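You operate a simulated robot arm through the tools that you are given. There is no shell and no other tool. Be economical: measure what you need, move in short steps, check, and stop when the job is done.

The job below is to be done with a simulated robot arm. You get a single attempt, and the scene is never put back.

TASK
Scrub the silt off the purple cell plate with soap, rinse it, rack it.
Fine: soap the white block brush on the soap block, scrub in the nest, lay the brush back, rinse in the rinse tub. Set down upright: what you pick out. What is to be rubbed or washed off counts as gone when no trace of it is left.

Only the result counts: the job must be done as asked and must still hold three seconds after the hand-in. Knocking over, shifting, dropping, spilling or breaking anything else fails it.

THE ROBOT
A 6-joint arm with a two-finger parallel gripper on a trunk, on a base that drives. Base frame: it is fixed to the floor where the robot stands at the start and does not move with it; the origin is under the middle of the robot, x ahead of it, y to its left, z up; the surface under the hand at the start is at about z = 0.8. Lengths are in m, angles in rad, forces in N, time in s.
With the tool pointing down near the work surface it reaches from about 0.32 to 0.7 m from the robot's upright axis, wherever it stands. Its first joint turns from -2.897 to 2.897 rad. Places, roughly: rinse tub [0.5, -1, 0.9]; slats of the drying rack [0.4, 0.1, 0.8]; soap block [0.4, -0.2, 0.8]. Payload 4.1 kg.
Tool frame: the origin (TCP) lies between the finger pads and is the grasp point; the fingertips stand 0.023 m ahead of it; z points along the fingers, y is the line along which they close. Largest opening 0.094 m; finger width 0.038, thickness 0.01; the body of the gripper, 0.054 by 0.096 m, starts 0.039 m behind the TCP.
Orientation is told as [roll, pitch, yaw] about the base's x, y, z axes, in that order, counted from this pose: with the fingers straight down and closing along the base's y, the tool's x points along the base's -x, its y along +y and its z along -z.

THE INTERFACE
- The arm moves only by the tool drive_tool. Its argument "targets" is text: rows parted by semicolons, each of 7 numbers parted by spaces: the shift along the tool's x, y, z in m, then the turn, a rotation vector about the tool's x, y, z in rad, then the closure, from 0 (fully open) to 1 (shut). In form: tx ty tz wx wy wz grip; .... A call has 1 to 8 rows; each row is the pose to reach, as a shift and turn from the pose commanded when the call began, along the tool's axes at that moment. Rows are played at 5 a second. More than 0.05 m and 0.15 rad between two rows, or a gripper value outside its range, and nothing of the call is played. Where a pose cannot be reached the arm comes as near as it can. A force on the tool above 40 N (or 10 N above the force at the start of the call, whichever is more), or a blocked arm, ends the call early, and 0.2 s more pass. Each finger travels about 0.045 m/s and halts on what it meets, pressing with about 20 N; the grip force reading is that of the motor and also rises with nothing between the fingers. The clock runs only during rows and for 0.2 s after the last one: add rows that repeat a pose to give the fingers time. The reply holds the time, the measured pose of the TCP, the force on the tool along the base axes, the opening and the grip force, in the units named above and with some noise, with the torque about the TCP (base axes, N m) and any sound that the robot's microphone picked up, and new pictures: "show" is both (left out), scene, wrist or none.
- Cameras (640 x 400 px; columns grow to the right, rows downward): "scene" is now at [0.0114, 0.1409, 1.5012]; the picture's right is [-0.35, -0.94, 0.00], its down [-0.74, 0.28, -0.61] and it looks along [0.57, -0.21, -0.79] (base axes); focal length 281 px, centre (320, 200). "wrist" rides on the gripper at [0.086, 0.016, -0.075] in the tool frame; the picture's right is [-0.18, 0.98, 0.00], its down [-0.58, -0.11, -0.81] and it looks along [-0.79, -0.15, 0.59] (tool axes); focal length 243 px, centre (320, 200). There is no depth. A picture from a camera that has moved, and an enlarged one, comes with that camera's place and axes in the base frame and with its lens.
- slide_trunk(by): slides the trunk up (or, below 0, down) by that many m; the arm and the scene camera ride with it, the base frame stays. It gives what a move gives, with no picture.
- roll_base(legs): drives the robot by 1 to 6 legs, each [ahead, turn to the left] in m and rad, along the robot's own axes; the way and the turn of a leg run together, so that a leg with both is an arc; at most 1.5 m and 3.142 rad a leg. The arm and the cameras ride along, it lands a little off, and it stops where it bumps. It gives what a move gives, and a new picture of the scene camera.
- head_to(pan, tilt): turns the head with the scene camera to pan (to the left, within 2.705 rad either way) and tilt (down, from -0.506 to 1.204), counted from straight ahead of the robot. It gives what a move gives, and a new picture of the scene camera.
- close_up(camera, box): a new picture of the part [left, top, right, bottom] of that camera's present view, enlarged. No time passes.
- close_job(): hands the job in; it is judged then, once.

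Work in short steps. Places have to be worked out from the pictures, the camera data and where the tool is seen: move nearer, look again, correct. Check each grasp and each placing, and mend what went wrong. You have 120 turns and 260 pictures in all, those below and enlarged ones among them. Open the gripper and draw the arm clear of the work before you hand the job in, unless the task says otherwise; then end with one line.

The tools are called after "Request:" as name(argument=value, ...) on one line, values as JSON. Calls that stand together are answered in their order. drive_tool: Moves the arm, as the interface text tells. Its arguments: {"type":"object","properties":{"targets":{"type":"string"},"show":{"type":"string","enum":["both","scene","wrist","none"]}},"required":["targets"]} The other tools are called the same way: slide_trunk (by) slides the trunk up or down; roll_base (legs) drives the base; head_to (pan, tilt) turns the head that bears the scene camera; close_up (camera, box) takes an enlarged picture of a part of a camera's view; close_job () hands the job in.

At the start:

```text
time_s: 0.0
position: [0.3003, -0.2903, 1.0602]
orientation: [0.002, 0.0, -0.001]
wrist_force: [0.3, 1.3, 0.7]
ft_torque: [0.0, 0.01, -0.02]
width: 0.0942
grip_force: 0.0
trunk travel left (down, up): [-0.475, 0.115]
robot x, y, heading: [0.0012, 0.0021, 0.001]
head pan, tilt: [-0.356, 0.915]
```

scene: 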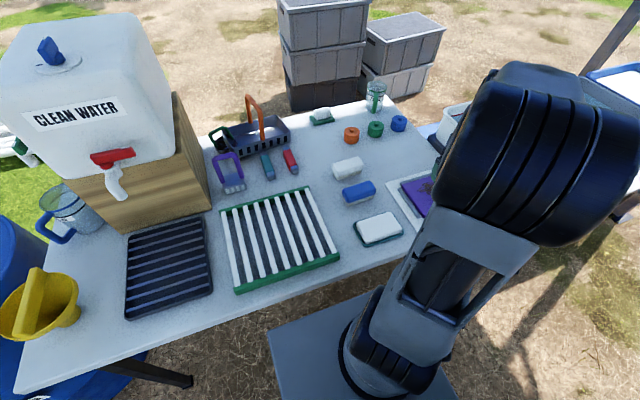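
wrist: 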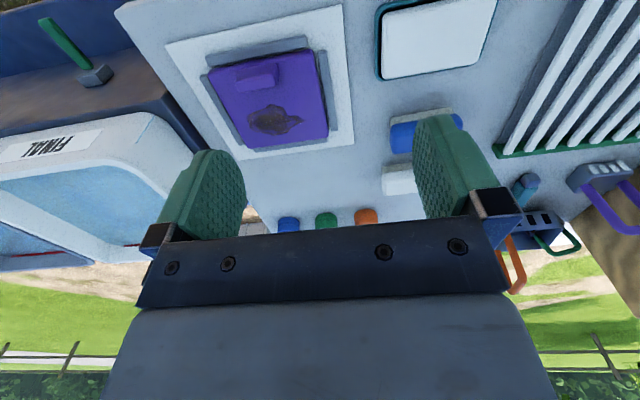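

I start by looking closely at the present views for the plate, the brushes and the tubs.

Request:
close_up(camera="scene", box=[200, 80, 460, 300])

Request:
close_up(camera="wrist", box=[0, 0, 640, 300])

Request:
head_to(pan=-1.1, tilt=0.7)

```text
1.82 times, centred on (330, 190) of scene
camera zoom: at [0.0114, 0.1409, 1.5012], right [-0.35, -0.94, 0.0], down [-0.74, 0.28, -0.61], along [0.57, -0.21, -0.79], focal length 511 px, centre (302, 218)
```

zoom: 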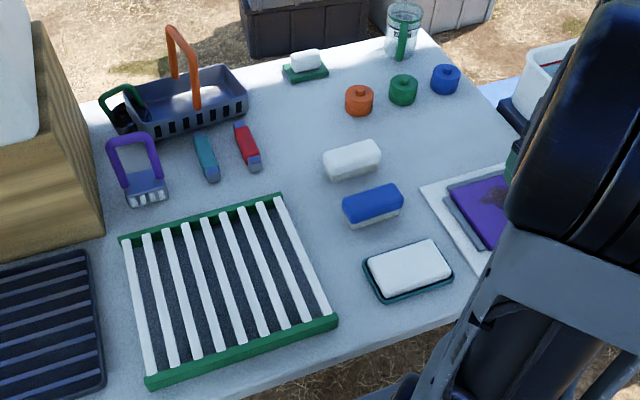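

```text
1.00 times, centred on (320, 150) of wrist (not enlarged: the box is as wide or as high as the picture)
camera zoom: at [0.2136, -0.2738, 1.1326], right [0.18, 0.98, 0.0], down [0.58, -0.11, 0.81], along [0.79, -0.15, -0.59], focal length 243 px, centre (320, 250)
```

zoom: 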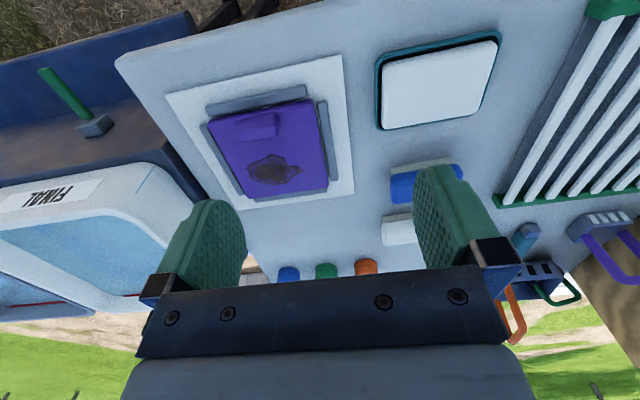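

```text
time_s: 1.1
position: [0.2995, -0.2894, 1.0607]
orientation: [0.0, -0.001, -0.001]
wrist_force: [0.6, 0.4, -0.6]
ft_torque: [0.01, 0.02, 0.01]
width: 0.0939
grip_force: 0.0
trunk travel left (down, up): [-0.475, 0.115]
robot x, y, heading: [-0.0028, -0.0003, 0.004]
head pan, tilt: [-1.1, 0.7]
camera scene: at [-0.02, 0.0912, 1.5184], right [-0.89, -0.45, 0.0], down [-0.29, 0.57, -0.76], along [0.35, -0.68, -0.64], focal length 281 px, centre (320, 200)
```

scene: 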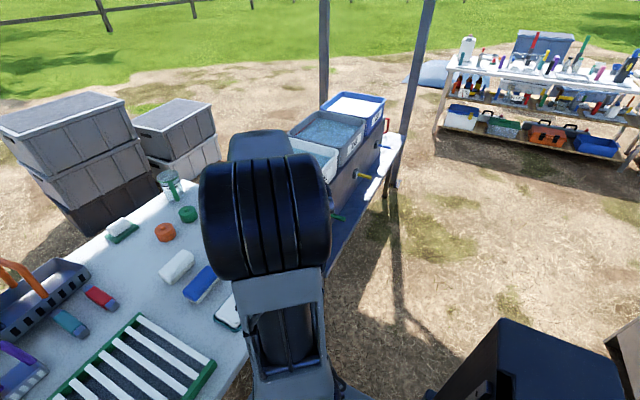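

The tubs stand to the right; I read their labels.

Request:
close_up(camera="scene", box=[270, 80, 420, 220])

Request:
close_up(camera="wrist", box=[0, 0, 240, 330])

Request:
close_up(camera="wrist", box=[160, 0, 360, 220])

```text
2.86 times, centred on (345, 150) of scene
camera zoom: at [-0.02, 0.0912, 1.5184], right [-0.89, -0.45, 0.0], down [-0.29, 0.57, -0.76], along [0.35, -0.68, -0.64], focal length 803 px, centre (249, 343)
```

zoom: 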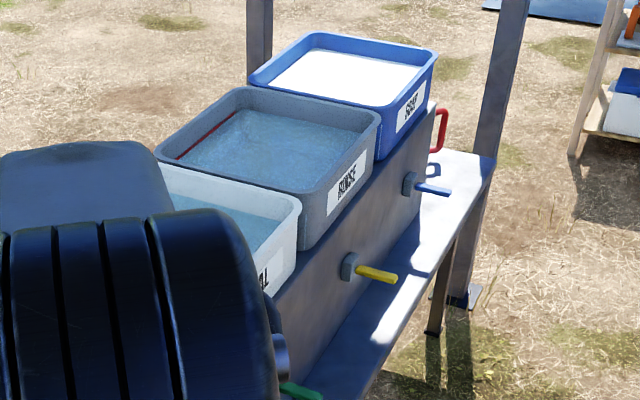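

```text
1.21 times, centred on (120, 165) of wrist
camera zoom: at [0.2136, -0.2738, 1.1326], right [0.18, 0.98, 0.0], down [0.58, -0.11, 0.81], along [0.79, -0.15, -0.59], focal length 294 px, centre (562, 242)
```

zoom: 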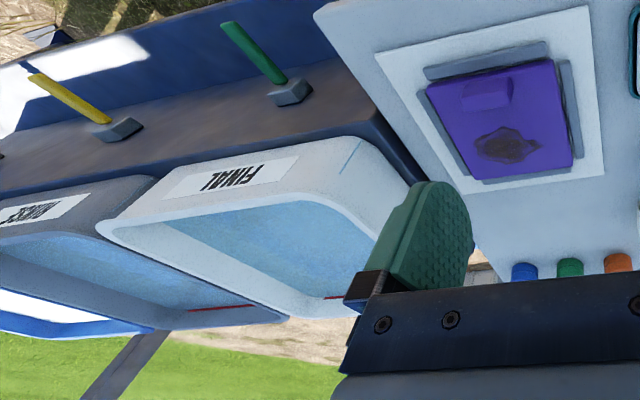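

```text
1.82 times, centred on (260, 110) of wrist
camera zoom: at [0.2136, -0.2738, 1.1326], right [0.18, 0.98, 0.0], down [0.58, -0.11, 0.81], along [0.79, -0.15, -0.59], focal length 441 px, centre (429, 364)
```

zoom: 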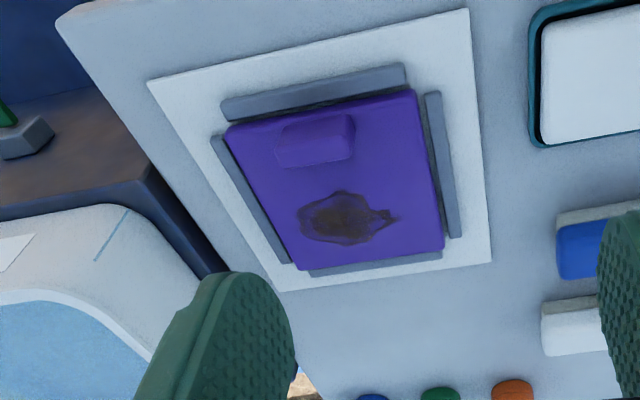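

Plate centre is near (0.39, -0.38), with its grip block on the near side and silt on the far side; the white brush is near (0.60, -0.18), long along y. I move the hand towards the brush, turning it a quarter turn.

Request:
drive_tool(targets="-0.031 0.014 0.007 0 0 0.147 0; -0.062 0.028 0.015 0 0 0.294 0; -0.094 0.041 0.022 0 0 0.441 0; -0.125 0.055 0.03 0 0 0.588 0; -0.156 0.069 0.037 0 0 0.735 0; -0.187 0.083 0.045 0 0 0.882 0; -0.219 0.096 0.052 0 0 1.029 0; -0.25 0.11 0.06 0 0 1.176 0", show="none")

Request:
head_to(pan=-0.356, tilt=0.915)

```text
time_s: 2.9
position: [0.5514, -0.1787, 1.0]
orientation: [-0.002, 0.0, -1.179]
wrist_force: [0.2, 0.1, 0.2]
ft_torque: [0.01, 0.02, -0.01]
width: 0.0943
grip_force: 0.0
trunk travel left (down, up): [-0.475, 0.115]
robot x, y, heading: [-0.0005, 0.0004, 0.0]
head pan, tilt: [-1.1, 0.7]
```

```text
time_s: 4.0
position: [0.5498, -0.1779, 1.0008]
orientation: [-0.001, 0.001, -1.174]
wrist_force: [0.0, -0.4, 0.7]
ft_torque: [0.0, 0.0, -0.01]
width: 0.0938
grip_force: 0.0
trunk travel left (down, up): [-0.475, 0.115]
robot x, y, heading: [-0.0017, -0.0015, -0.001]
head pan, tilt: [-0.356, 0.915]
camera scene: at [0.0115, 0.1408, 1.5012], right [-0.35, -0.94, 0.0], down [-0.74, 0.28, -0.61], along [0.57, -0.21, -0.79], focal length 281 px, centre (320, 200)
```

scene: 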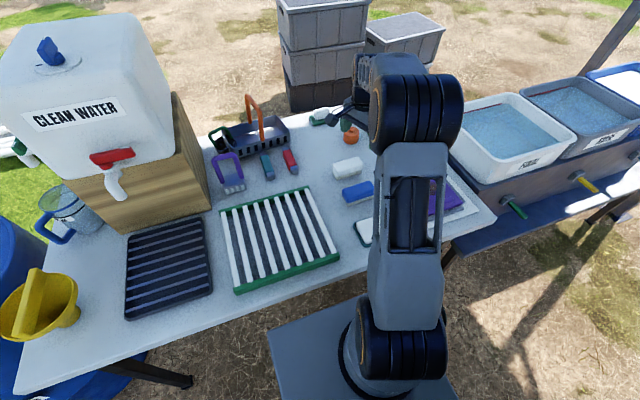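

Next I finish the quarter turn over the brush and look down with the wrist camera.

Request:
drive_tool(targets="-0.006 0.015 0.013 0 0 0.13 0; -0.013 0.03 0.026 0 0 0.26 0; -0.019 0.046 0.04 0 0 0.396 0", show="wrist")

```text
time_s: 4.8
position: [0.5985, -0.1816, 0.9598]
orientation: [0.0, 0.0, -1.575]
wrist_force: [-0.2, -0.2, -0.1]
ft_torque: [-0.02, 0.01, 0.01]
width: 0.0939
grip_force: 0.0
trunk travel left (down, up): [-0.475, 0.115]
robot x, y, heading: [-0.0001, -0.0003, 0.005]
head pan, tilt: [-0.356, 0.915]
camera wrist: at [0.6163, -0.0936, 1.0327], right [0.98, -0.19, 0.0], down [-0.11, -0.58, 0.81], along [-0.15, -0.79, -0.59], focal length 243 px, centre (320, 200)
```

wrist: 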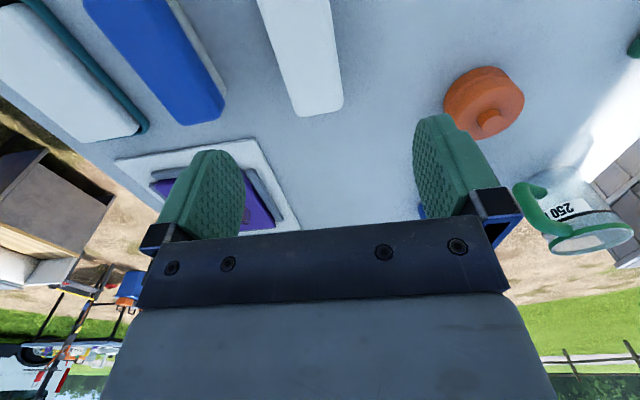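

The brush runs along y at x ≈ 0.59, but its near end is cut off. I back the hand toward +y to see the whole of it.

Request:
drive_tool(targets="0.05 0 0 0 0 0 0; 0.1 0 0 0 0 0 0; 0.13 0 0 0 0 0 0", show="wrist")

```text
time_s: 5.6
position: [0.6021, -0.0507, 0.9608]
orientation: [0.0, 0.0, -1.573]
wrist_force: [0.0, 0.4, 0.3]
ft_torque: [-0.01, 0.01, 0.02]
width: 0.0941
grip_force: 0.0
trunk travel left (down, up): [-0.475, 0.115]
robot x, y, heading: [0.0017, -0.0003, -0.007]
head pan, tilt: [-0.356, 0.915]
camera wrist: at [0.6196, 0.0364, 1.0334], right [0.98, -0.19, 0.0], down [-0.11, -0.58, 0.81], along [-0.15, -0.79, -0.59], focal length 243 px, centre (320, 200)
```

wrist: 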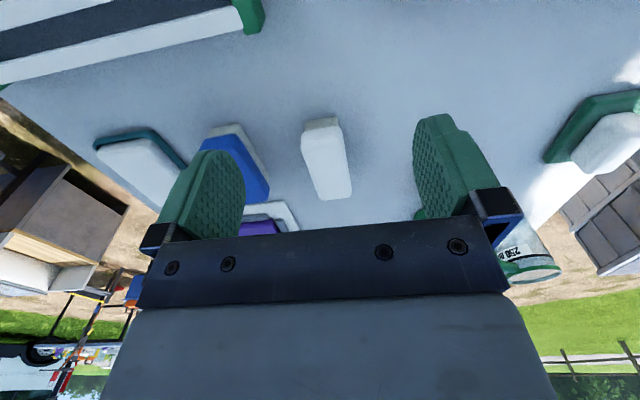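

Request:
close_up(camera="wrist", box=[240, 80, 420, 220])

```text
2.86 times, centred on (330, 150) of wrist
camera zoom: at [0.6196, 0.0364, 1.0334], right [0.98, -0.19, 0.0], down [-0.11, -0.58, 0.81], along [-0.15, -0.79, -0.59], focal length 693 px, centre (291, 343)
```

zoom: 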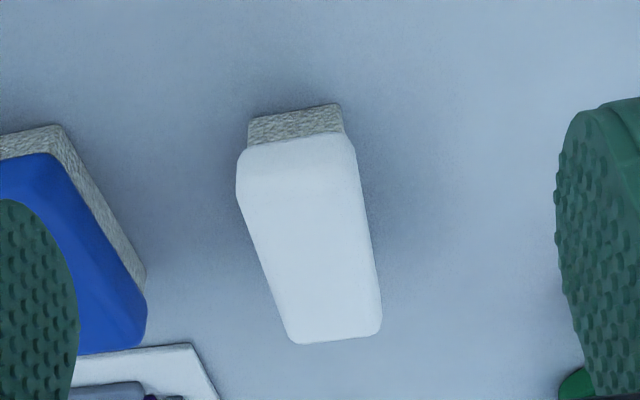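

Brush: x ≈ 0.591, y from -0.125 to -0.231, about 0.043 wide, bristles down. I move above its centre and descend part way.

Request:
drive_tool(targets="-0.045 -0.005 0 0 0 0 0; -0.09 -0.01 0 0 0 0 0; -0.127 -0.011 0 0 0 0 0; -0.127 -0.011 0.045 0 0 0 0; -0.127 -0.011 0.085 0 0 0 0; -0.127 -0.011 0.105 0 0 0 0")

```text
time_s: 7.0
position: [0.5894, -0.1791, 0.8561]
orientation: [-0.001, -0.002, -1.573]
wrist_force: [0.5, 0.3, -0.1]
ft_torque: [0.02, 0.01, -0.02]
width: 0.0935
grip_force: 0.1
trunk travel left (down, up): [-0.475, 0.115]
robot x, y, heading: [0.002, 0.0025, 0.004]
head pan, tilt: [-0.356, 0.915]
camera scene: at [0.0116, 0.1407, 1.5012], right [-0.35, -0.94, 0.0], down [-0.74, 0.28, -0.61], along [0.57, -0.21, -0.79], focal length 281 px, centre (320, 200)
camera wrist: at [0.6066, -0.0913, 0.9284], right [0.98, -0.18, 0.0], down [-0.11, -0.58, 0.81], along [-0.15, -0.79, -0.59], focal length 243 px, centre (320, 200)
```

scene: 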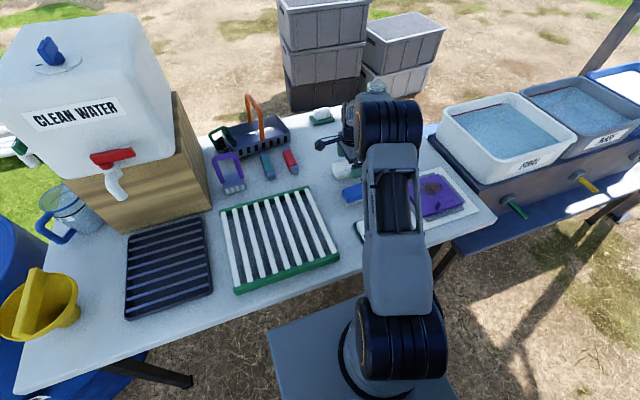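
wrist: 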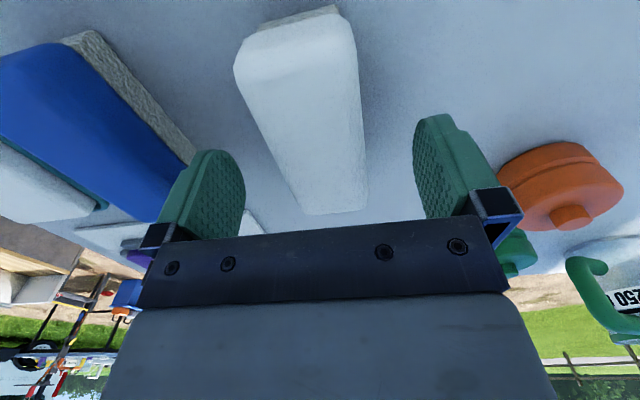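

The brush is well centred between the open fingers. I descend about 2 cm and close.

Request:
drive_tool(targets="0 0 0.012 0 0 0 0; 0 0 0.023 0 0 0 0; 0 0 0.023 0 0 0 0.5; 0 0 0.023 0 0 0 1; 0 0 0.023 0 0 0 1; 0 0 0.023 0 0 0 1; 0 0 0.023 0 0 0 1", show="wrist")

```text
time_s: 8.6
position: [0.5898, -0.178, 0.8337]
orientation: [0.001, 0.001, -1.573]
wrist_force: [-0.2, -0.2, 0.8]
ft_torque: [0.0, 0.02, -0.02]
width: 0.0447
grip_force: 20.0
trunk travel left (down, up): [-0.475, 0.115]
robot x, y, heading: [0.0013, 0.0019, 0.003]
head pan, tilt: [-0.356, 0.915]
camera wrist: at [0.6064, -0.0912, 0.9058], right [0.98, -0.19, 0.0], down [-0.11, -0.58, 0.81], along [-0.15, -0.79, -0.59], focal length 243 px, centre (320, 200)
```

wrist: 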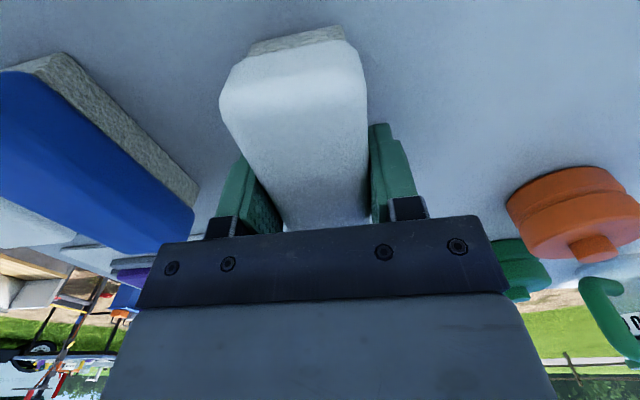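

Gripped (width 0.0447). I lift and move to a viewing pose near the soap block.

Request:
drive_tool(targets="0 0 -0.045 0 0 0 1; 0 0 -0.09 0 0 0 1; 0.015 -0.045 -0.1 0 0 0 1; 0.03 -0.09 -0.11 0 0 0 1; 0.045 -0.135 -0.11 0 0 0 1; 0.06 -0.175 -0.11 0 0 0 1; 0.08 -0.21 -0.11 0 0 0 1")

```text
time_s: 10.2
position: [0.3736, -0.0989, 0.9414]
orientation: [0.0, 0.001, -1.572]
wrist_force: [-1.1, 0.2, -1.0]
ft_torque: [-0.02, -0.03, -0.02]
width: 0.0444
grip_force: 20.0
trunk travel left (down, up): [-0.475, 0.115]
robot x, y, heading: [-0.0024, 0.0012, -0.005]
head pan, tilt: [-0.356, 0.915]
camera scene: at [0.0112, 0.141, 1.5012], right [-0.35, -0.94, 0.0], down [-0.74, 0.28, -0.61], along [0.57, -0.21, -0.79], focal length 281 px, centre (320, 200)
camera wrist: at [0.3904, -0.0117, 1.0141], right [0.98, -0.19, 0.0], down [-0.11, -0.58, 0.81], along [-0.15, -0.79, -0.59], focal length 243 px, centre (320, 200)
```

scene: 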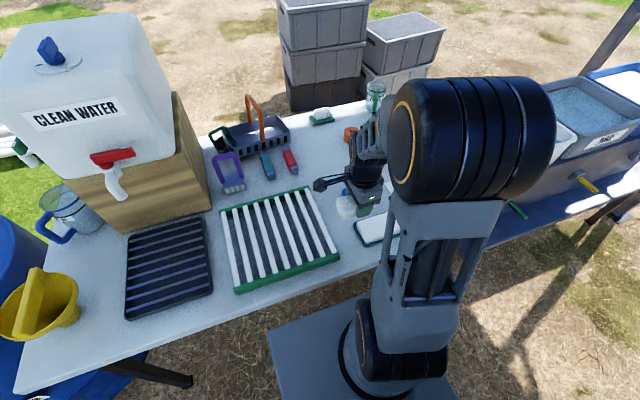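
wrist: 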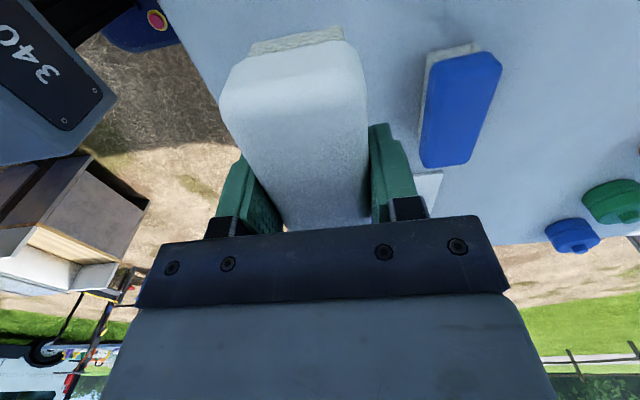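

The soap block works out to about x 0.31–0.375, y -0.11 to -0.23. I move over its centre and lower to about 4 cm above it.

Request:
drive_tool(targets="-0.037 -0.015 0.01 0 0 0 1; -0.073 -0.029 0.02 0 0 0 1; -0.073 -0.029 0.05 0 0 0 1")

```text
time_s: 11.0
position: [0.3483, -0.1714, 0.8939]
orientation: [0.001, 0.001, -1.57]
wrist_force: [-0.1, -1.1, -0.9]
ft_torque: [0.0, 0.0, 0.01]
width: 0.0449
grip_force: 19.7
trunk travel left (down, up): [-0.475, 0.115]
robot x, y, heading: [0.0015, 0.0016, 0.005]
head pan, tilt: [-0.356, 0.915]
camera scene: at [0.0114, 0.1407, 1.5012], right [-0.35, -0.94, 0.0], down [-0.74, 0.28, -0.61], along [0.57, -0.21, -0.79], focal length 281 px, centre (320, 200)
camera wrist: at [0.365, -0.0838, 0.9657], right [0.98, -0.19, 0.0], down [-0.11, -0.58, 0.81], along [-0.15, -0.79, -0.59], focal length 243 px, centre (320, 200)
```

scene: 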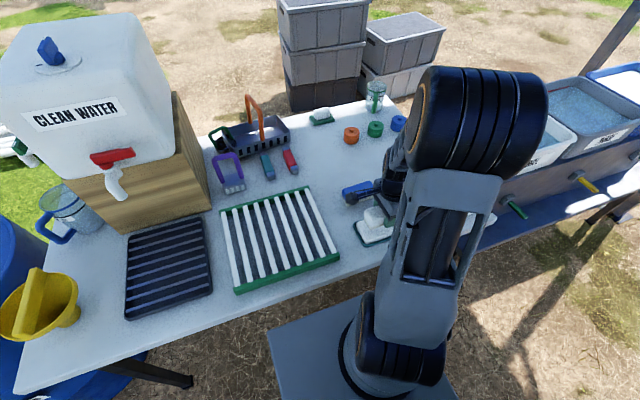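
wrist: 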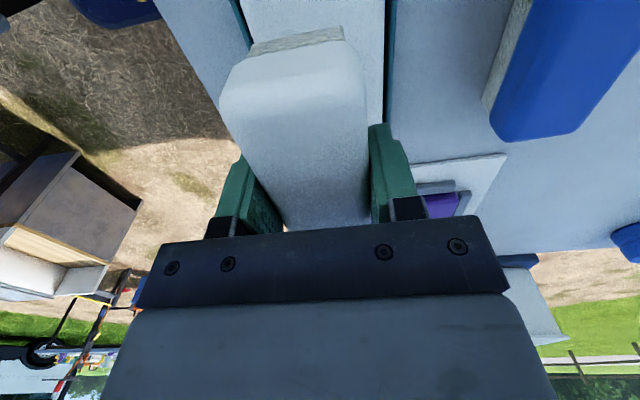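

Soap centre line appears at x ≈ 0.355, so I shift 6 mm and lower in small steps to feel contact.

Request:
drive_tool(targets="0 0.006 0.012 0 0 0 1; 0 0.006 0.024 0 0 0 1; 0 0.006 0.028 0 0 0 1; 0 0.006 0.031 0 0 0 1; 0 0.006 0.034 0 0 0 1", show="wrist")

```text
time_s: 12.2
position: [0.3561, -0.1693, 0.8584]
orientation: [0.001, 0.001, -1.571]
wrist_force: [-0.5, -0.7, -0.3]
ft_torque: [-0.03, -0.01, 0.02]
width: 0.0447
grip_force: 20.7
trunk travel left (down, up): [-0.475, 0.115]
robot x, y, heading: [0.0003, 0.0036, -0.001]
head pan, tilt: [-0.356, 0.915]
camera wrist: at [0.3718, -0.0824, 0.9306], right [0.98, -0.19, 0.0], down [-0.11, -0.58, 0.81], along [-0.15, -0.79, -0.59], focal length 243 px, centre (320, 200)
```

wrist: 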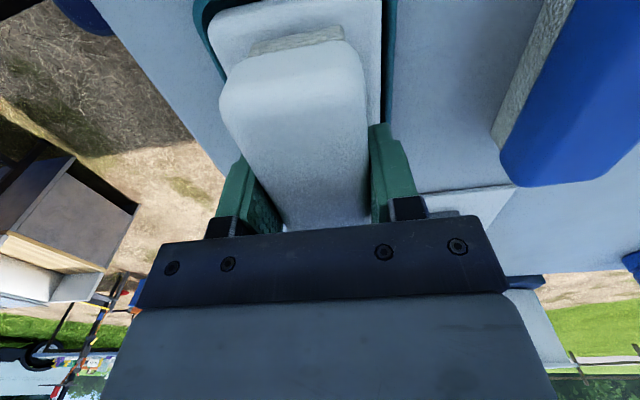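

No contact yet; I keep lowering gently.

Request:
drive_tool(targets="0 0 0.003 0 0 0 1; 0 0 0.006 0 0 0 1; 0 0 0.009 0 0 0 1; 0 0 0.009 0 0 0 1", show="wrist")

```text
time_s: 13.2
position: [0.3555, -0.1706, 0.8488]
orientation: [0.0, 0.001, -1.573]
wrist_force: [-4.3, -4.1, 20.3]
ft_torque: [-0.02, 0.08, 0.0]
width: 0.0447
grip_force: 19.9
trunk travel left (down, up): [-0.475, 0.115]
robot x, y, heading: [0.0003, 0.0012, -0.004]
head pan, tilt: [-0.356, 0.915]
camera wrist: at [0.3719, -0.0825, 0.9216], right [0.98, -0.19, 0.0], down [-0.11, -0.58, 0.81], along [-0.15, -0.79, -0.59], focal length 243 px, centre (320, 200)
```

wrist: 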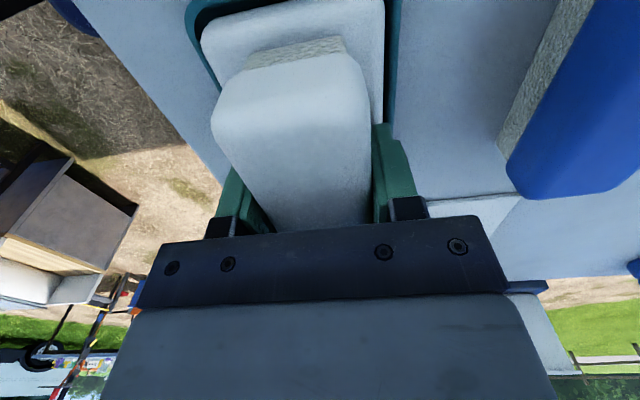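

Contact at z ≈ 0.85 with 20 N. I ease off slightly and rub short strokes on the soap.

Request:
drive_tool(targets="0.01 0 -0.001 0 0 0 1; -0.01 0 -0.001 0 0 0 1; 0.01 0 -0.001 0 0 0 1; -0.01 0 -0.001 0 0 0 1; 0.01 0 -0.001 0 0 0 1; -0.01 0 -0.001 0 0 0 1; 0 0 -0.001 0 0 0 1; 0 0 -0.03 0 0 0 1", show="both")

```text
time_s: 15.0
position: [0.355, -0.1705, 0.8796]
orientation: [0.001, -0.001, -1.574]
wrist_force: [-0.3, 0.1, 0.1]
ft_torque: [-0.03, 0.03, 0.0]
width: 0.0447
grip_force: 20.2
trunk travel left (down, up): [-0.475, 0.115]
robot x, y, heading: [-0.0011, 0.0006, -0.002]
head pan, tilt: [-0.356, 0.915]
camera scene: at [0.0115, 0.1411, 1.5011], right [-0.35, -0.94, 0.0], down [-0.74, 0.28, -0.61], along [0.57, -0.21, -0.79], focal length 281 px, centre (320, 200)
camera wrist: at [0.372, -0.084, 0.9518], right [0.98, -0.19, 0.0], down [-0.11, -0.58, 0.81], along [-0.15, -0.79, -0.59], focal length 243 px, centre (320, 200)
```

scene: 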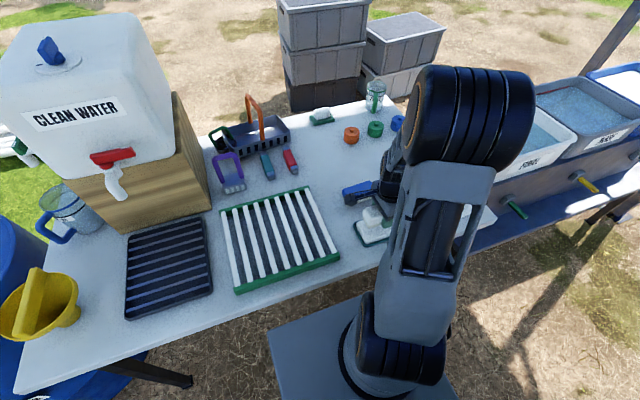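
wrist: 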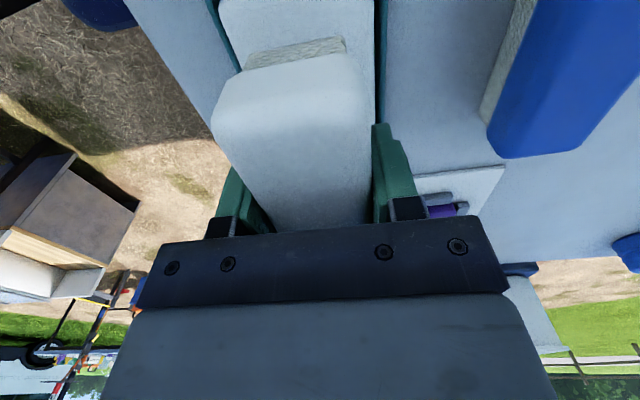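

The brush slid up a few mm in the grip. I check whether the bristles show soap.

Request:
close_up(camera="wrist", box=[200, 0, 400, 125])

Request:
close_up(camera="scene", box=[330, 180, 430, 260])

```text
3.20 times, centred on (300, 62) of wrist
camera zoom: at [0.372, -0.084, 0.9518], right [0.98, -0.19, 0.0], down [-0.11, -0.58, 0.81], along [-0.15, -0.79, -0.59], focal length 776 px, centre (384, 640)
```

zoom: 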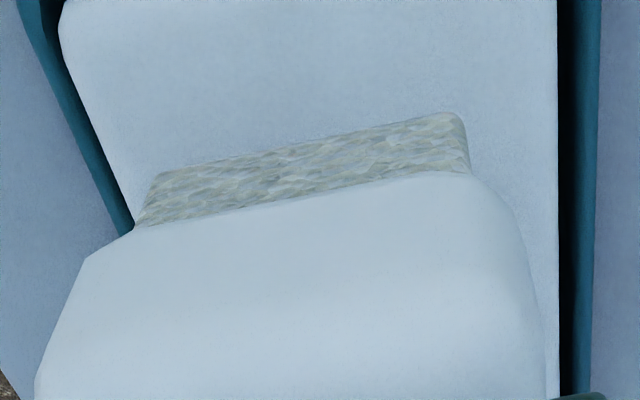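

```text
5.00 times, centred on (380, 220) of scene
camera zoom: at [0.0115, 0.1411, 1.5011], right [-0.35, -0.94, 0.0], down [-0.74, 0.28, -0.61], along [0.57, -0.21, -0.79], focal length 1405 px, centre (20, 100)
```

zoom: 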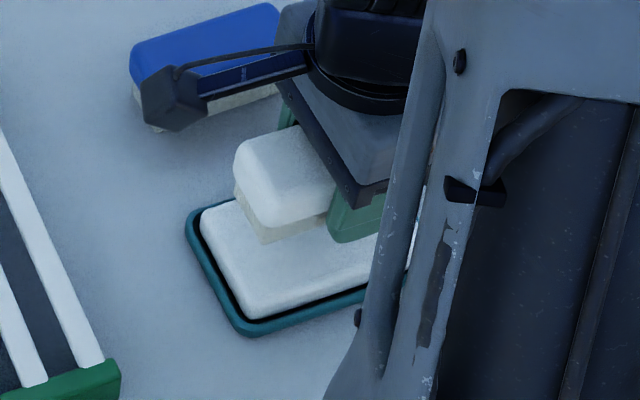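

The bristles look changed (creamy, lumpy), seemingly soaped. I rub one more set to be sure.

Request:
drive_tool(targets="0 0 0.025 0 0 0 1; 0 0 0.031 0 0 0 1; 0.012 0 0.031 0 0 0 1; -0.012 0 0.031 0 0 0 1; 0.012 0 0.031 0 0 0 1; -0.012 0 0.031 0 0 0 1; 0.0 0 0.031 0 0 0 1", show="none")

Request:
drive_tool(targets="0 0 -0.04 0 0 0 1; 0 0 -0.06 0 0 0 1", show="both")

Request:
close_up(camera="wrist", box=[200, 0, 400, 125])

```text
time_s: 16.6
position: [0.354, -0.17, 0.8482]
orientation: [0.001, -0.001, -1.575]
wrist_force: [1.0, 0.1, 8.2]
ft_torque: [-0.19, -0.05, -0.03]
width: 0.0447
grip_force: 19.9
trunk travel left (down, up): [-0.475, 0.115]
robot x, y, heading: [0.0035, -0.0024, -0.001]
head pan, tilt: [-0.356, 0.915]
```

```text
time_s: 17.2
position: [0.354, -0.1701, 0.9081]
orientation: [0.0, 0.001, -1.572]
wrist_force: [-0.7, 0.5, -1.1]
ft_torque: [0.01, 0.01, 0.05]
width: 0.045
grip_force: 19.7
trunk travel left (down, up): [-0.475, 0.115]
robot x, y, heading: [-0.0005, -0.0011, -0.001]
head pan, tilt: [-0.356, 0.915]
camera scene: at [0.0111, 0.1411, 1.5011], right [-0.35, -0.94, 0.0], down [-0.74, 0.28, -0.61], along [0.57, -0.21, -0.79], focal length 281 px, centre (320, 200)
camera wrist: at [0.3708, -0.0832, 0.9805], right [0.98, -0.19, 0.0], down [-0.11, -0.58, 0.81], along [-0.15, -0.79, -0.59], focal length 243 px, centre (320, 200)
```

scene: 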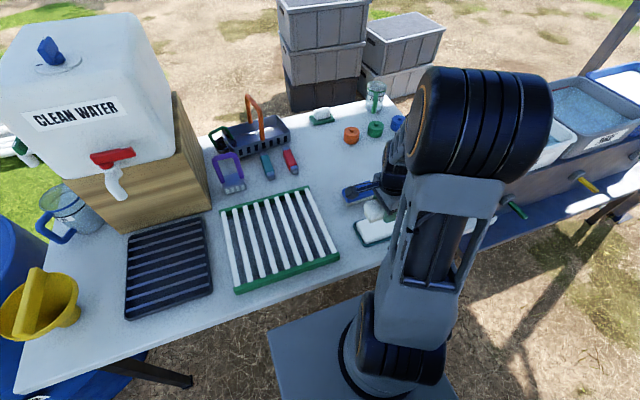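
wrist: 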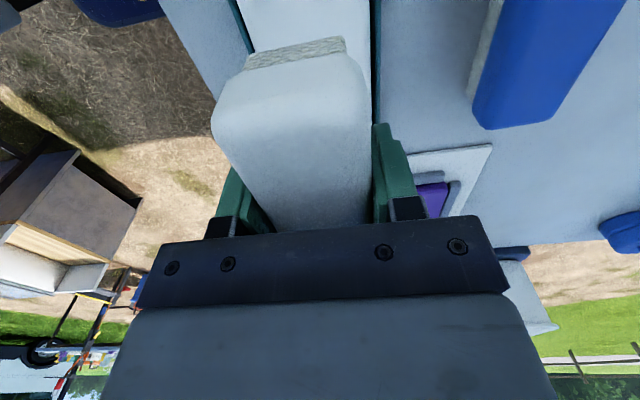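

```text
3.20 times, centred on (300, 62) of wrist
camera zoom: at [0.3708, -0.0832, 0.9805], right [0.98, -0.19, 0.0], down [-0.11, -0.58, 0.81], along [-0.15, -0.79, -0.59], focal length 776 px, centre (384, 640)
```

zoom: 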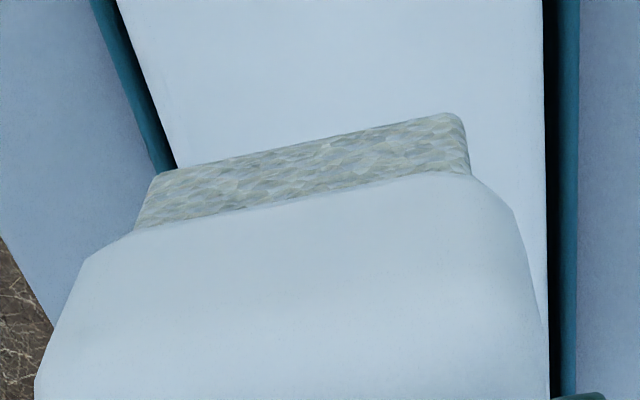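

Soap done. The plate spans about x 0.336–0.469, y -0.445 to -0.308, with silt at x 0.395–0.452, y -0.425 to -0.34. I carry the brush over there, keeping high.

Request:
drive_tool(targets="0 0 -0.04 0 0 0 1; -0.045 0.015 -0.04 0 0 0 1; -0.09 0.03 -0.04 0 0 0 1; -0.13 0.05 -0.04 0 0 0 1; -0.17 0.065 -0.04 0 0 0 1; -0.213 0.072 -0.04 0 0 0 1; -0.213 0.072 -0.02 0 0 0 1")

```text
time_s: 18.8
position: [0.4249, -0.3829, 0.9263]
orientation: [0.0, 0.002, -1.573]
wrist_force: [0.2, 1.1, -0.2]
ft_torque: [0.0, 0.01, -0.01]
width: 0.0444
grip_force: 19.7
trunk travel left (down, up): [-0.475, 0.115]
robot x, y, heading: [0.0034, 0.0014, -0.001]
head pan, tilt: [-0.356, 0.915]
camera scene: at [0.0115, 0.1404, 1.5013], right [-0.35, -0.94, 0.0], down [-0.74, 0.28, -0.61], along [0.57, -0.21, -0.79], focal length 281 px, centre (320, 200)
camera wrist: at [0.4406, -0.297, 0.9989], right [0.98, -0.19, 0.0], down [-0.11, -0.58, 0.81], along [-0.15, -0.79, -0.59], focal length 243 px, centre (320, 200)
```

scene: 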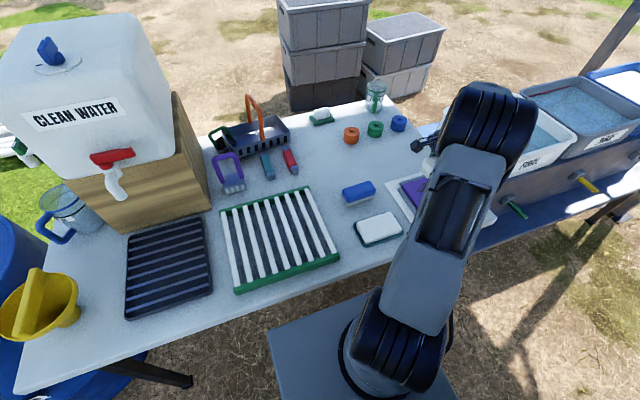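
wrist: 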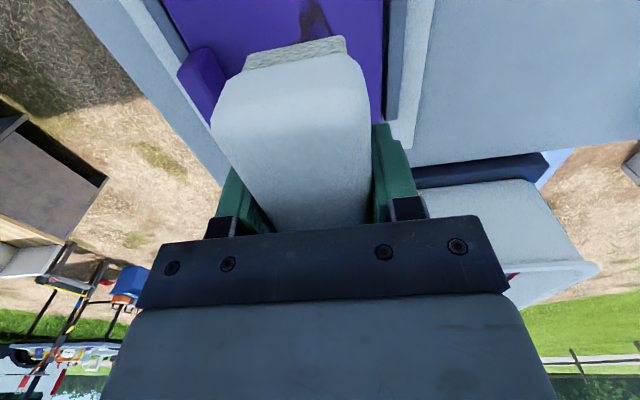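

The silt's tip shows just in front of the bristles at x ≈ 0.426, as reckoned. I lower toward the plate.

Request:
drive_tool(targets="0 0 0.04 0 0 0 1; 0 0 0.062 0 0 0 1; 0 0 0.067 0 0 0 1; 0 0 0.071 0 0 0 1; 0 0 0.074 0 0 0 1", show="wrist")

```text
time_s: 20.0
position: [0.4254, -0.3817, 0.8531]
orientation: [-0.001, 0.001, -1.573]
wrist_force: [0.2, -0.6, 0.2]
ft_torque: [0.04, 0.01, -0.03]
width: 0.0447
grip_force: 19.9
trunk travel left (down, up): [-0.475, 0.115]
robot x, y, heading: [-0.0028, -0.0024, 0.001]
head pan, tilt: [-0.356, 0.915]
camera wrist: at [0.4425, -0.2953, 0.9255], right [0.98, -0.19, 0.0], down [-0.11, -0.58, 0.81], along [-0.15, -0.79, -0.59], focal length 243 px, centre (320, 200)
```

wrist: 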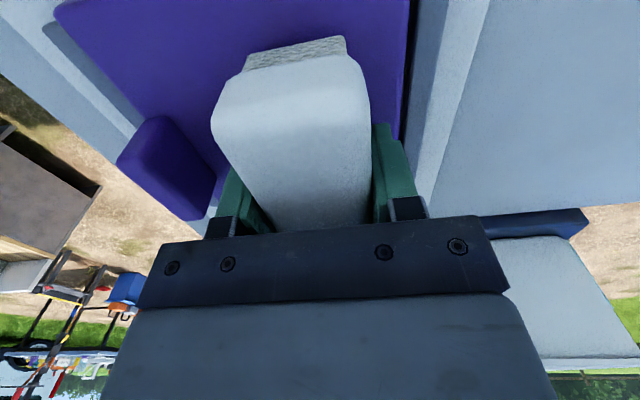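

Still free, so I keep lowering in 3 mm steps.

Request:
drive_tool(targets="0 0 0.003 0 0 0 1; 0 0 0.006 0 0 0 1; 0 0 0.009 0 0 0 1; 0 0 0.009 0 0 0 1", show="none")

```text
time_s: 21.0
position: [0.4262, -0.3828, 0.8454]
orientation: [0.002, -0.002, -1.572]
wrist_force: [2.0, -1.3, 9.3]
ft_torque: [0.29, -0.07, -0.02]
width: 0.0448
grip_force: 20.0
trunk travel left (down, up): [-0.475, 0.115]
robot x, y, heading: [-0.0025, 0.0015, -0.001]
head pan, tilt: [-0.356, 0.915]
```

Contact with about 9 N. I scrub: strokes along x and y over the silt.

Request:
drive_tool(targets="0.012 0.012 0.001 0 0 0 1; -0.012 0.012 0.001 0 0 0 1; 0.012 0.004 0.001 0 0 0 1; -0.012 -0.002 0.001 0 0 0 1; 0.012 -0.01 0.001 0 0 0 1; -0.012 -0.01 0.001 0 0 0 1; 0.0 0.012 0.001 0 0 0 1; 0.0 -0.01 0.001 0 0 0 1", show="none")

Request:
drive_tool(targets="0.012 0.022 0 0 0 0 1; -0.012 0.022 0 0 0 0 1; 0.012 0.014 0 0 0 0 1; -0.012 0.008 0 0 0 0 1; 0.012 0.0 0 0 0 0 1; -0.012 0.0 0 0 0 0 1; 0.0 0.02 0 0 0 0 1; 0.0 0.01 0 0 0 0 1", show="none")

```text
time_s: 22.8
position: [0.4202, -0.3807, 0.8449]
orientation: [0.008, -0.005, -1.571]
wrist_force: [17.7, 1.8, 34.9]
ft_torque: [0.96, 0.34, -0.39]
width: 0.0446
grip_force: 19.8
trunk travel left (down, up): [-0.475, 0.115]
robot x, y, heading: [-0.0024, 0.0044, 0.009]
head pan, tilt: [-0.356, 0.915]
```

```text
time_s: 23.3
position: [0.4313, -0.3778, 0.8453]
orientation: [-0.004, -0.002, -1.578]
wrist_force: [-3.0, 4.4, 15.7]
ft_torque: [0.23, -0.14, 0.12]
width: 0.0447
grip_force: 20.3
trunk travel left (down, up): [-0.475, 0.115]
robot x, y, heading: [-0.0005, 0.0015, -0.003]
head pan, tilt: [-0.356, 0.915]
stopped in row 2: the force on the tool passed its limit at 60 N (the readings are from after the stop); the commanded pose is now the measured one
```

Force spiked, so I lift and inspect the plate and brush.

Request:
drive_tool(targets="0 0 -0.03 0 0 0 1; 0.03 0.03 -0.07 0 0 0 1; 0.075 0.04 -0.08 0 0 0 1; 0.12 0.05 -0.09 0 0 0 1")

Request:
close_up(camera="wrist", box=[120, 0, 400, 220])

```text
refused: row 2 steps farther than a row can; nothing moved
```

```text
1.82 times, centred on (260, 110) of wrist
camera zoom: at [0.4488, -0.2914, 0.9175], right [0.98, -0.19, 0.0], down [-0.11, -0.58, 0.81], along [-0.15, -0.79, -0.59], focal length 441 px, centre (429, 364)
```

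zoom: 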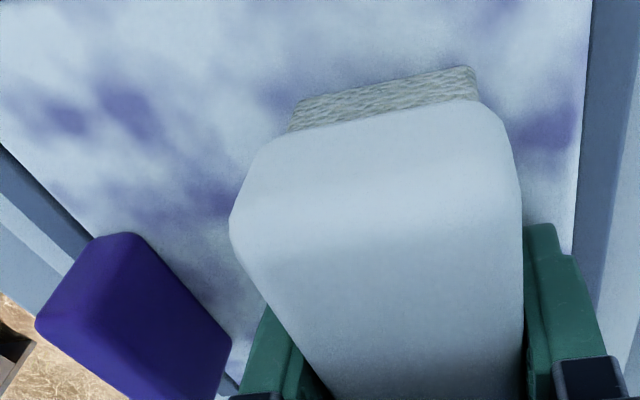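

The plate is now covered in soap foam. I lift off and back to see whether silt remains.

Request:
drive_tool(targets="0 0 -0.03 0 0 0 1; 0.0 0.02 -0.07 0 0 0 1; 0.04 0.04 -0.08 0 0 0 1; 0.08 0.06 -0.09 0 0 0 1; 0.12 0.08 -0.1 0 0 0 1")

Request:
close_up(camera="wrist", box=[40, 60, 360, 260])

Request:
close_up(camera="scene", box=[360, 140, 500, 250])

```text
time_s: 24.5
position: [0.5116, -0.2618, 0.9447]
orientation: [-0.005, 0.001, -1.577]
wrist_force: [0.4, 0.1, -0.5]
ft_torque: [0.02, -0.04, -0.03]
width: 0.0446
grip_force: 19.9
trunk travel left (down, up): [-0.475, 0.115]
robot x, y, heading: [0.003, -0.0007, -0.0]
head pan, tilt: [-0.356, 0.915]
camera scene: at [0.0117, 0.1409, 1.5012], right [-0.35, -0.94, 0.0], down [-0.74, 0.28, -0.61], along [0.57, -0.22, -0.79], focal length 281 px, centre (320, 200)
camera wrist: at [0.529, -0.174, 1.0174], right [0.98, -0.19, -0.01], down [-0.11, -0.58, 0.81], along [-0.16, -0.79, -0.59], focal length 243 px, centre (320, 200)
```

scene: 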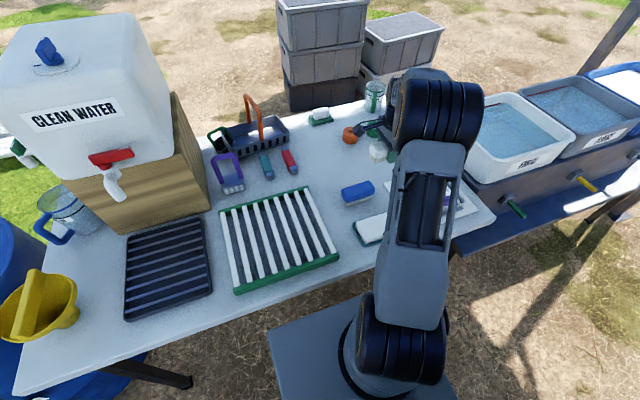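
wrist: 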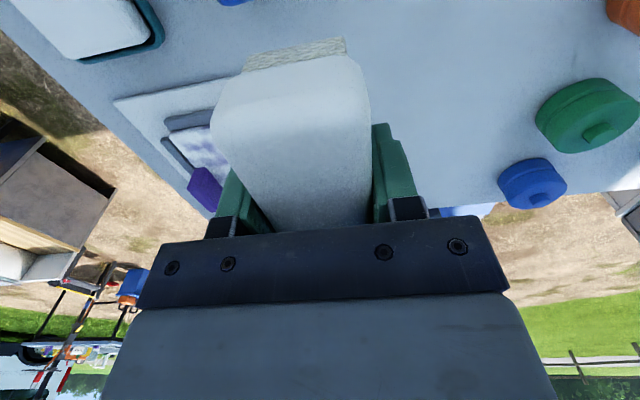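

```text
2.00 times, centred on (200, 160) of wrist
camera zoom: at [0.529, -0.174, 1.0174], right [0.98, -0.19, -0.01], down [-0.11, -0.58, 0.81], along [-0.16, -0.79, -0.59], focal length 485 px, centre (560, 280)
```

zoom: 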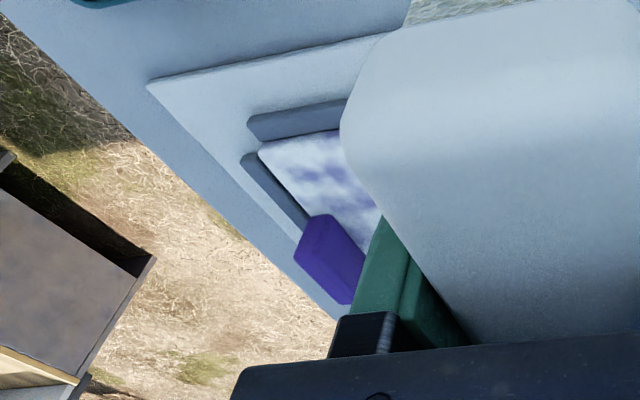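

```text
3.64 times, centred on (430, 195) of scene
camera zoom: at [0.0117, 0.1409, 1.5012], right [-0.35, -0.94, 0.0], down [-0.74, 0.28, -0.61], along [0.57, -0.22, -0.79], focal length 1022 px, centre (-80, 218)
```

zoom: 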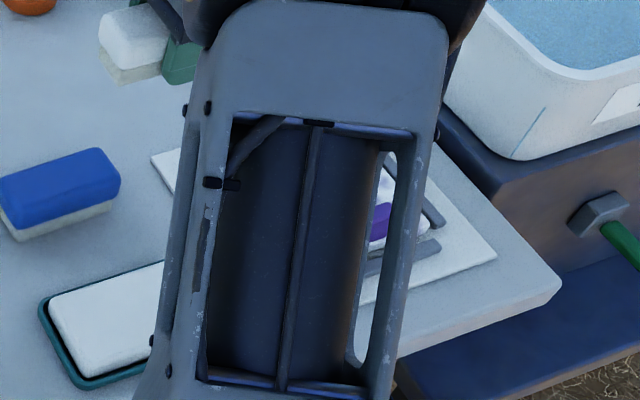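

The arm hides the plate. I move near the brush's home, from where the scene camera sees the plate.

Request:
drive_tool(targets="0.03 0.03 0 0 0 0 1; 0.06 0.06 0 0 0 0 1; 0.084 0.078 0 0 0 0 1")

Request:
close_up(camera="scene", box=[390, 140, 500, 240])

```text
time_s: 25.3
position: [0.5933, -0.1741, 0.9446]
orientation: [-0.004, 0.002, -1.578]
wrist_force: [-0.9, 0.4, -1.2]
ft_torque: [0.0, -0.02, -0.03]
width: 0.0445
grip_force: 19.4
trunk travel left (down, up): [-0.475, 0.115]
robot x, y, heading: [0.0015, 0.0033, -0.007]
head pan, tilt: [-0.356, 0.915]
camera scene: at [0.0118, 0.1409, 1.5012], right [-0.35, -0.94, 0.0], down [-0.74, 0.28, -0.61], along [0.57, -0.22, -0.79], focal length 281 px, centre (320, 200)
camera wrist: at [0.6102, -0.0872, 1.0164], right [0.98, -0.19, 0.0], down [-0.11, -0.58, 0.81], along [-0.16, -0.79, -0.59], focal length 243 px, centre (320, 200)
```

scene: 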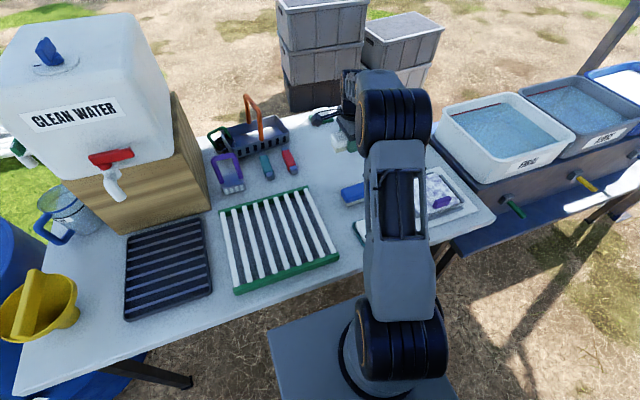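
wrist: 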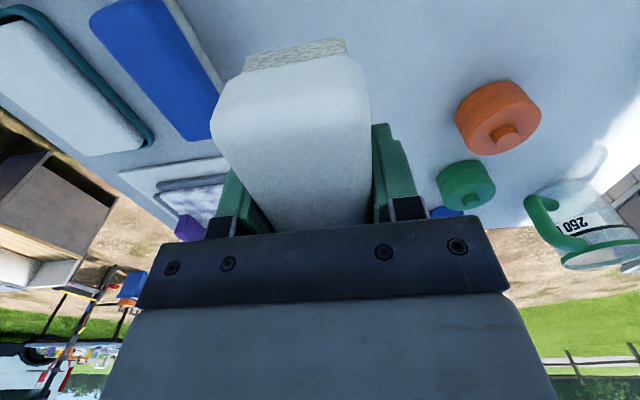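

```text
4.00 times, centred on (445, 190) of scene
camera zoom: at [0.0118, 0.1409, 1.5012], right [-0.35, -0.94, 0.0], down [-0.74, 0.28, -0.61], along [0.57, -0.22, -0.79], focal length 1124 px, centre (-180, 240)
```

zoom: 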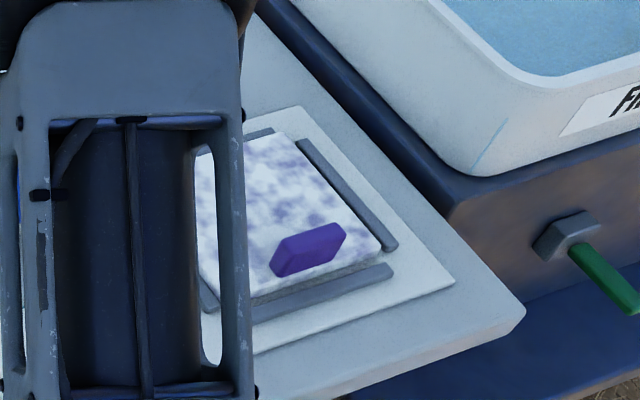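

No brown is visible, but the plate's left part is hidden. I swing the hand further left (high above the table) for a full view.

Request:
drive_tool(targets="0.045 -0.02 -0.02 0 0 0 1; 0.09 -0.04 -0.04 0 0 0 1; 0.13 -0.06 -0.04 0 0 0 1; 0.17 -0.08 -0.04 0 0 0 1", show="none")

Request:
close_up(camera="scene", box=[370, 140, 490, 230])

```text
refused: row 1 steps farther than a row can; nothing moved
```

```text
4.44 times, centred on (430, 185) of scene
camera zoom: at [0.0118, 0.1409, 1.5012], right [-0.35, -0.94, 0.0], down [-0.74, 0.28, -0.61], along [0.57, -0.22, -0.79], focal length 1249 px, centre (-169, 267)
```

zoom: 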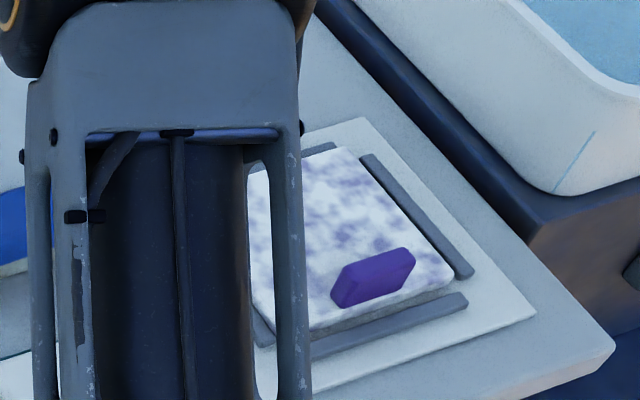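

Most of the plate is seen and clean of brown; I make the swing with smaller steps.

Request:
drive_tool(targets="0.04 -0.02 -0.02 0 0 0 1; 0.08 -0.04 -0.03 0 0 0 1; 0.12 -0.06 -0.03 0 0 0 1; 0.16 -0.08 -0.03 0 0 0 1", show="none")

Request:
close_up(camera="scene", box=[370, 140, 490, 230])

```text
time_s: 26.3
position: [0.5119, -0.0165, 0.973]
orientation: [-0.006, 0.0, -1.577]
wrist_force: [-0.1, 0.7, 0.2]
ft_torque: [-0.04, -0.02, -0.04]
width: 0.0445
grip_force: 19.8
trunk travel left (down, up): [-0.475, 0.115]
robot x, y, heading: [0.0022, -0.0013, -0.007]
head pan, tilt: [-0.356, 0.915]
```

```text
4.44 times, centred on (430, 185) of scene
camera zoom: at [0.0115, 0.141, 1.5011], right [-0.35, -0.94, 0.0], down [-0.74, 0.28, -0.61], along [0.57, -0.22, -0.79], focal length 1249 px, centre (-169, 267)
```

zoom: 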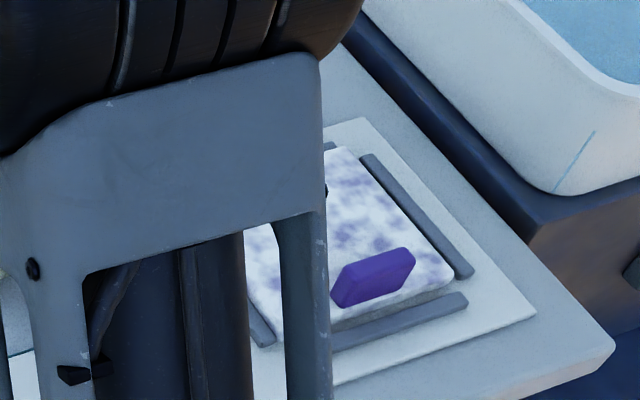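

The arm still covers part; I'll lay the brush back at its original spot (0.590, -0.178) and then inspect with the empty hand.

Request:
drive_tool(targets="-0.04 0.02 0 0 0 0 1; -0.08 0.04 0 0 0 0 1; -0.12 0.06 0 0 0 0 1; -0.162 0.079 0 0 0 0 1; -0.162 0.079 0.045 0 0 0 1; -0.162 0.079 0.09 0 0 0 1; -0.162 0.079 0.12 0 0 0 1; -0.162 0.079 0.133 0 0 0 1", show="wrist")

```text
time_s: 28.1
position: [0.5908, -0.1814, 0.8397]
orientation: [-0.004, 0.002, -1.576]
wrist_force: [0.1, -0.3, -0.5]
ft_torque: [-0.01, 0.01, -0.03]
width: 0.0448
grip_force: 19.8
trunk travel left (down, up): [-0.475, 0.115]
robot x, y, heading: [0.0017, -0.0016, -0.008]
head pan, tilt: [-0.356, 0.915]
camera wrist: at [0.6086, -0.0943, 0.913], right [0.98, -0.19, 0.0], down [-0.11, -0.58, 0.81], along [-0.16, -0.79, -0.59], focal length 243 px, centre (320, 200)
```

wrist: 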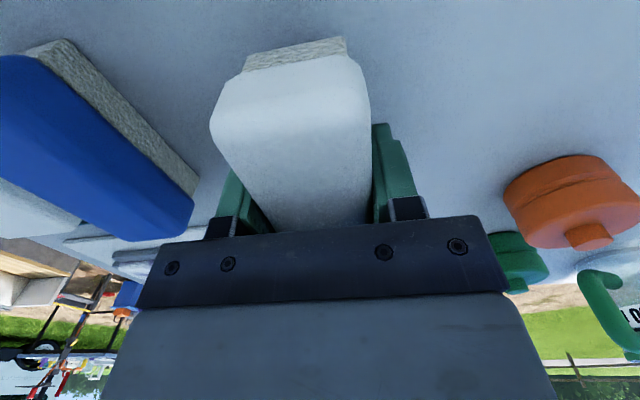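

Over the spot; I lower in small steps until it touches.

Request:
drive_tool(targets="0.002 0 0.004 0 0 0 1; 0.002 0 0.007 0 0 0 1; 0.002 0 0.009 0 0 0 1; 0.002 0 0.009 0 0 0 1", show="none")

```text
time_s: 29.1
position: [0.5918, -0.176, 0.8316]
orientation: [-0.004, 0.001, -1.578]
wrist_force: [-0.7, -0.3, -0.7]
ft_torque: [-0.04, 0.01, 0.0]
width: 0.0445
grip_force: 20.3
trunk travel left (down, up): [-0.475, 0.115]
robot x, y, heading: [0.0001, -0.0011, -0.007]
head pan, tilt: [-0.356, 0.915]
```

Request:
drive_tool(targets="0 0 0.002 0 0 0 1; 0 0 0.004 0 0 0 1; 0 0 0.005 0 0 0 1; 0 0 0.005 0 0 0 1", show="none")

```text
time_s: 30.1
position: [0.5892, -0.1766, 0.8258]
orientation: [-0.005, 0.001, -1.577]
wrist_force: [0.1, 0.8, -0.8]
ft_torque: [-0.01, -0.01, 0.0]
width: 0.0445
grip_force: 20.3
trunk travel left (down, up): [-0.475, 0.115]
robot x, y, heading: [0.0014, -0.0011, -0.007]
head pan, tilt: [-0.356, 0.915]
```

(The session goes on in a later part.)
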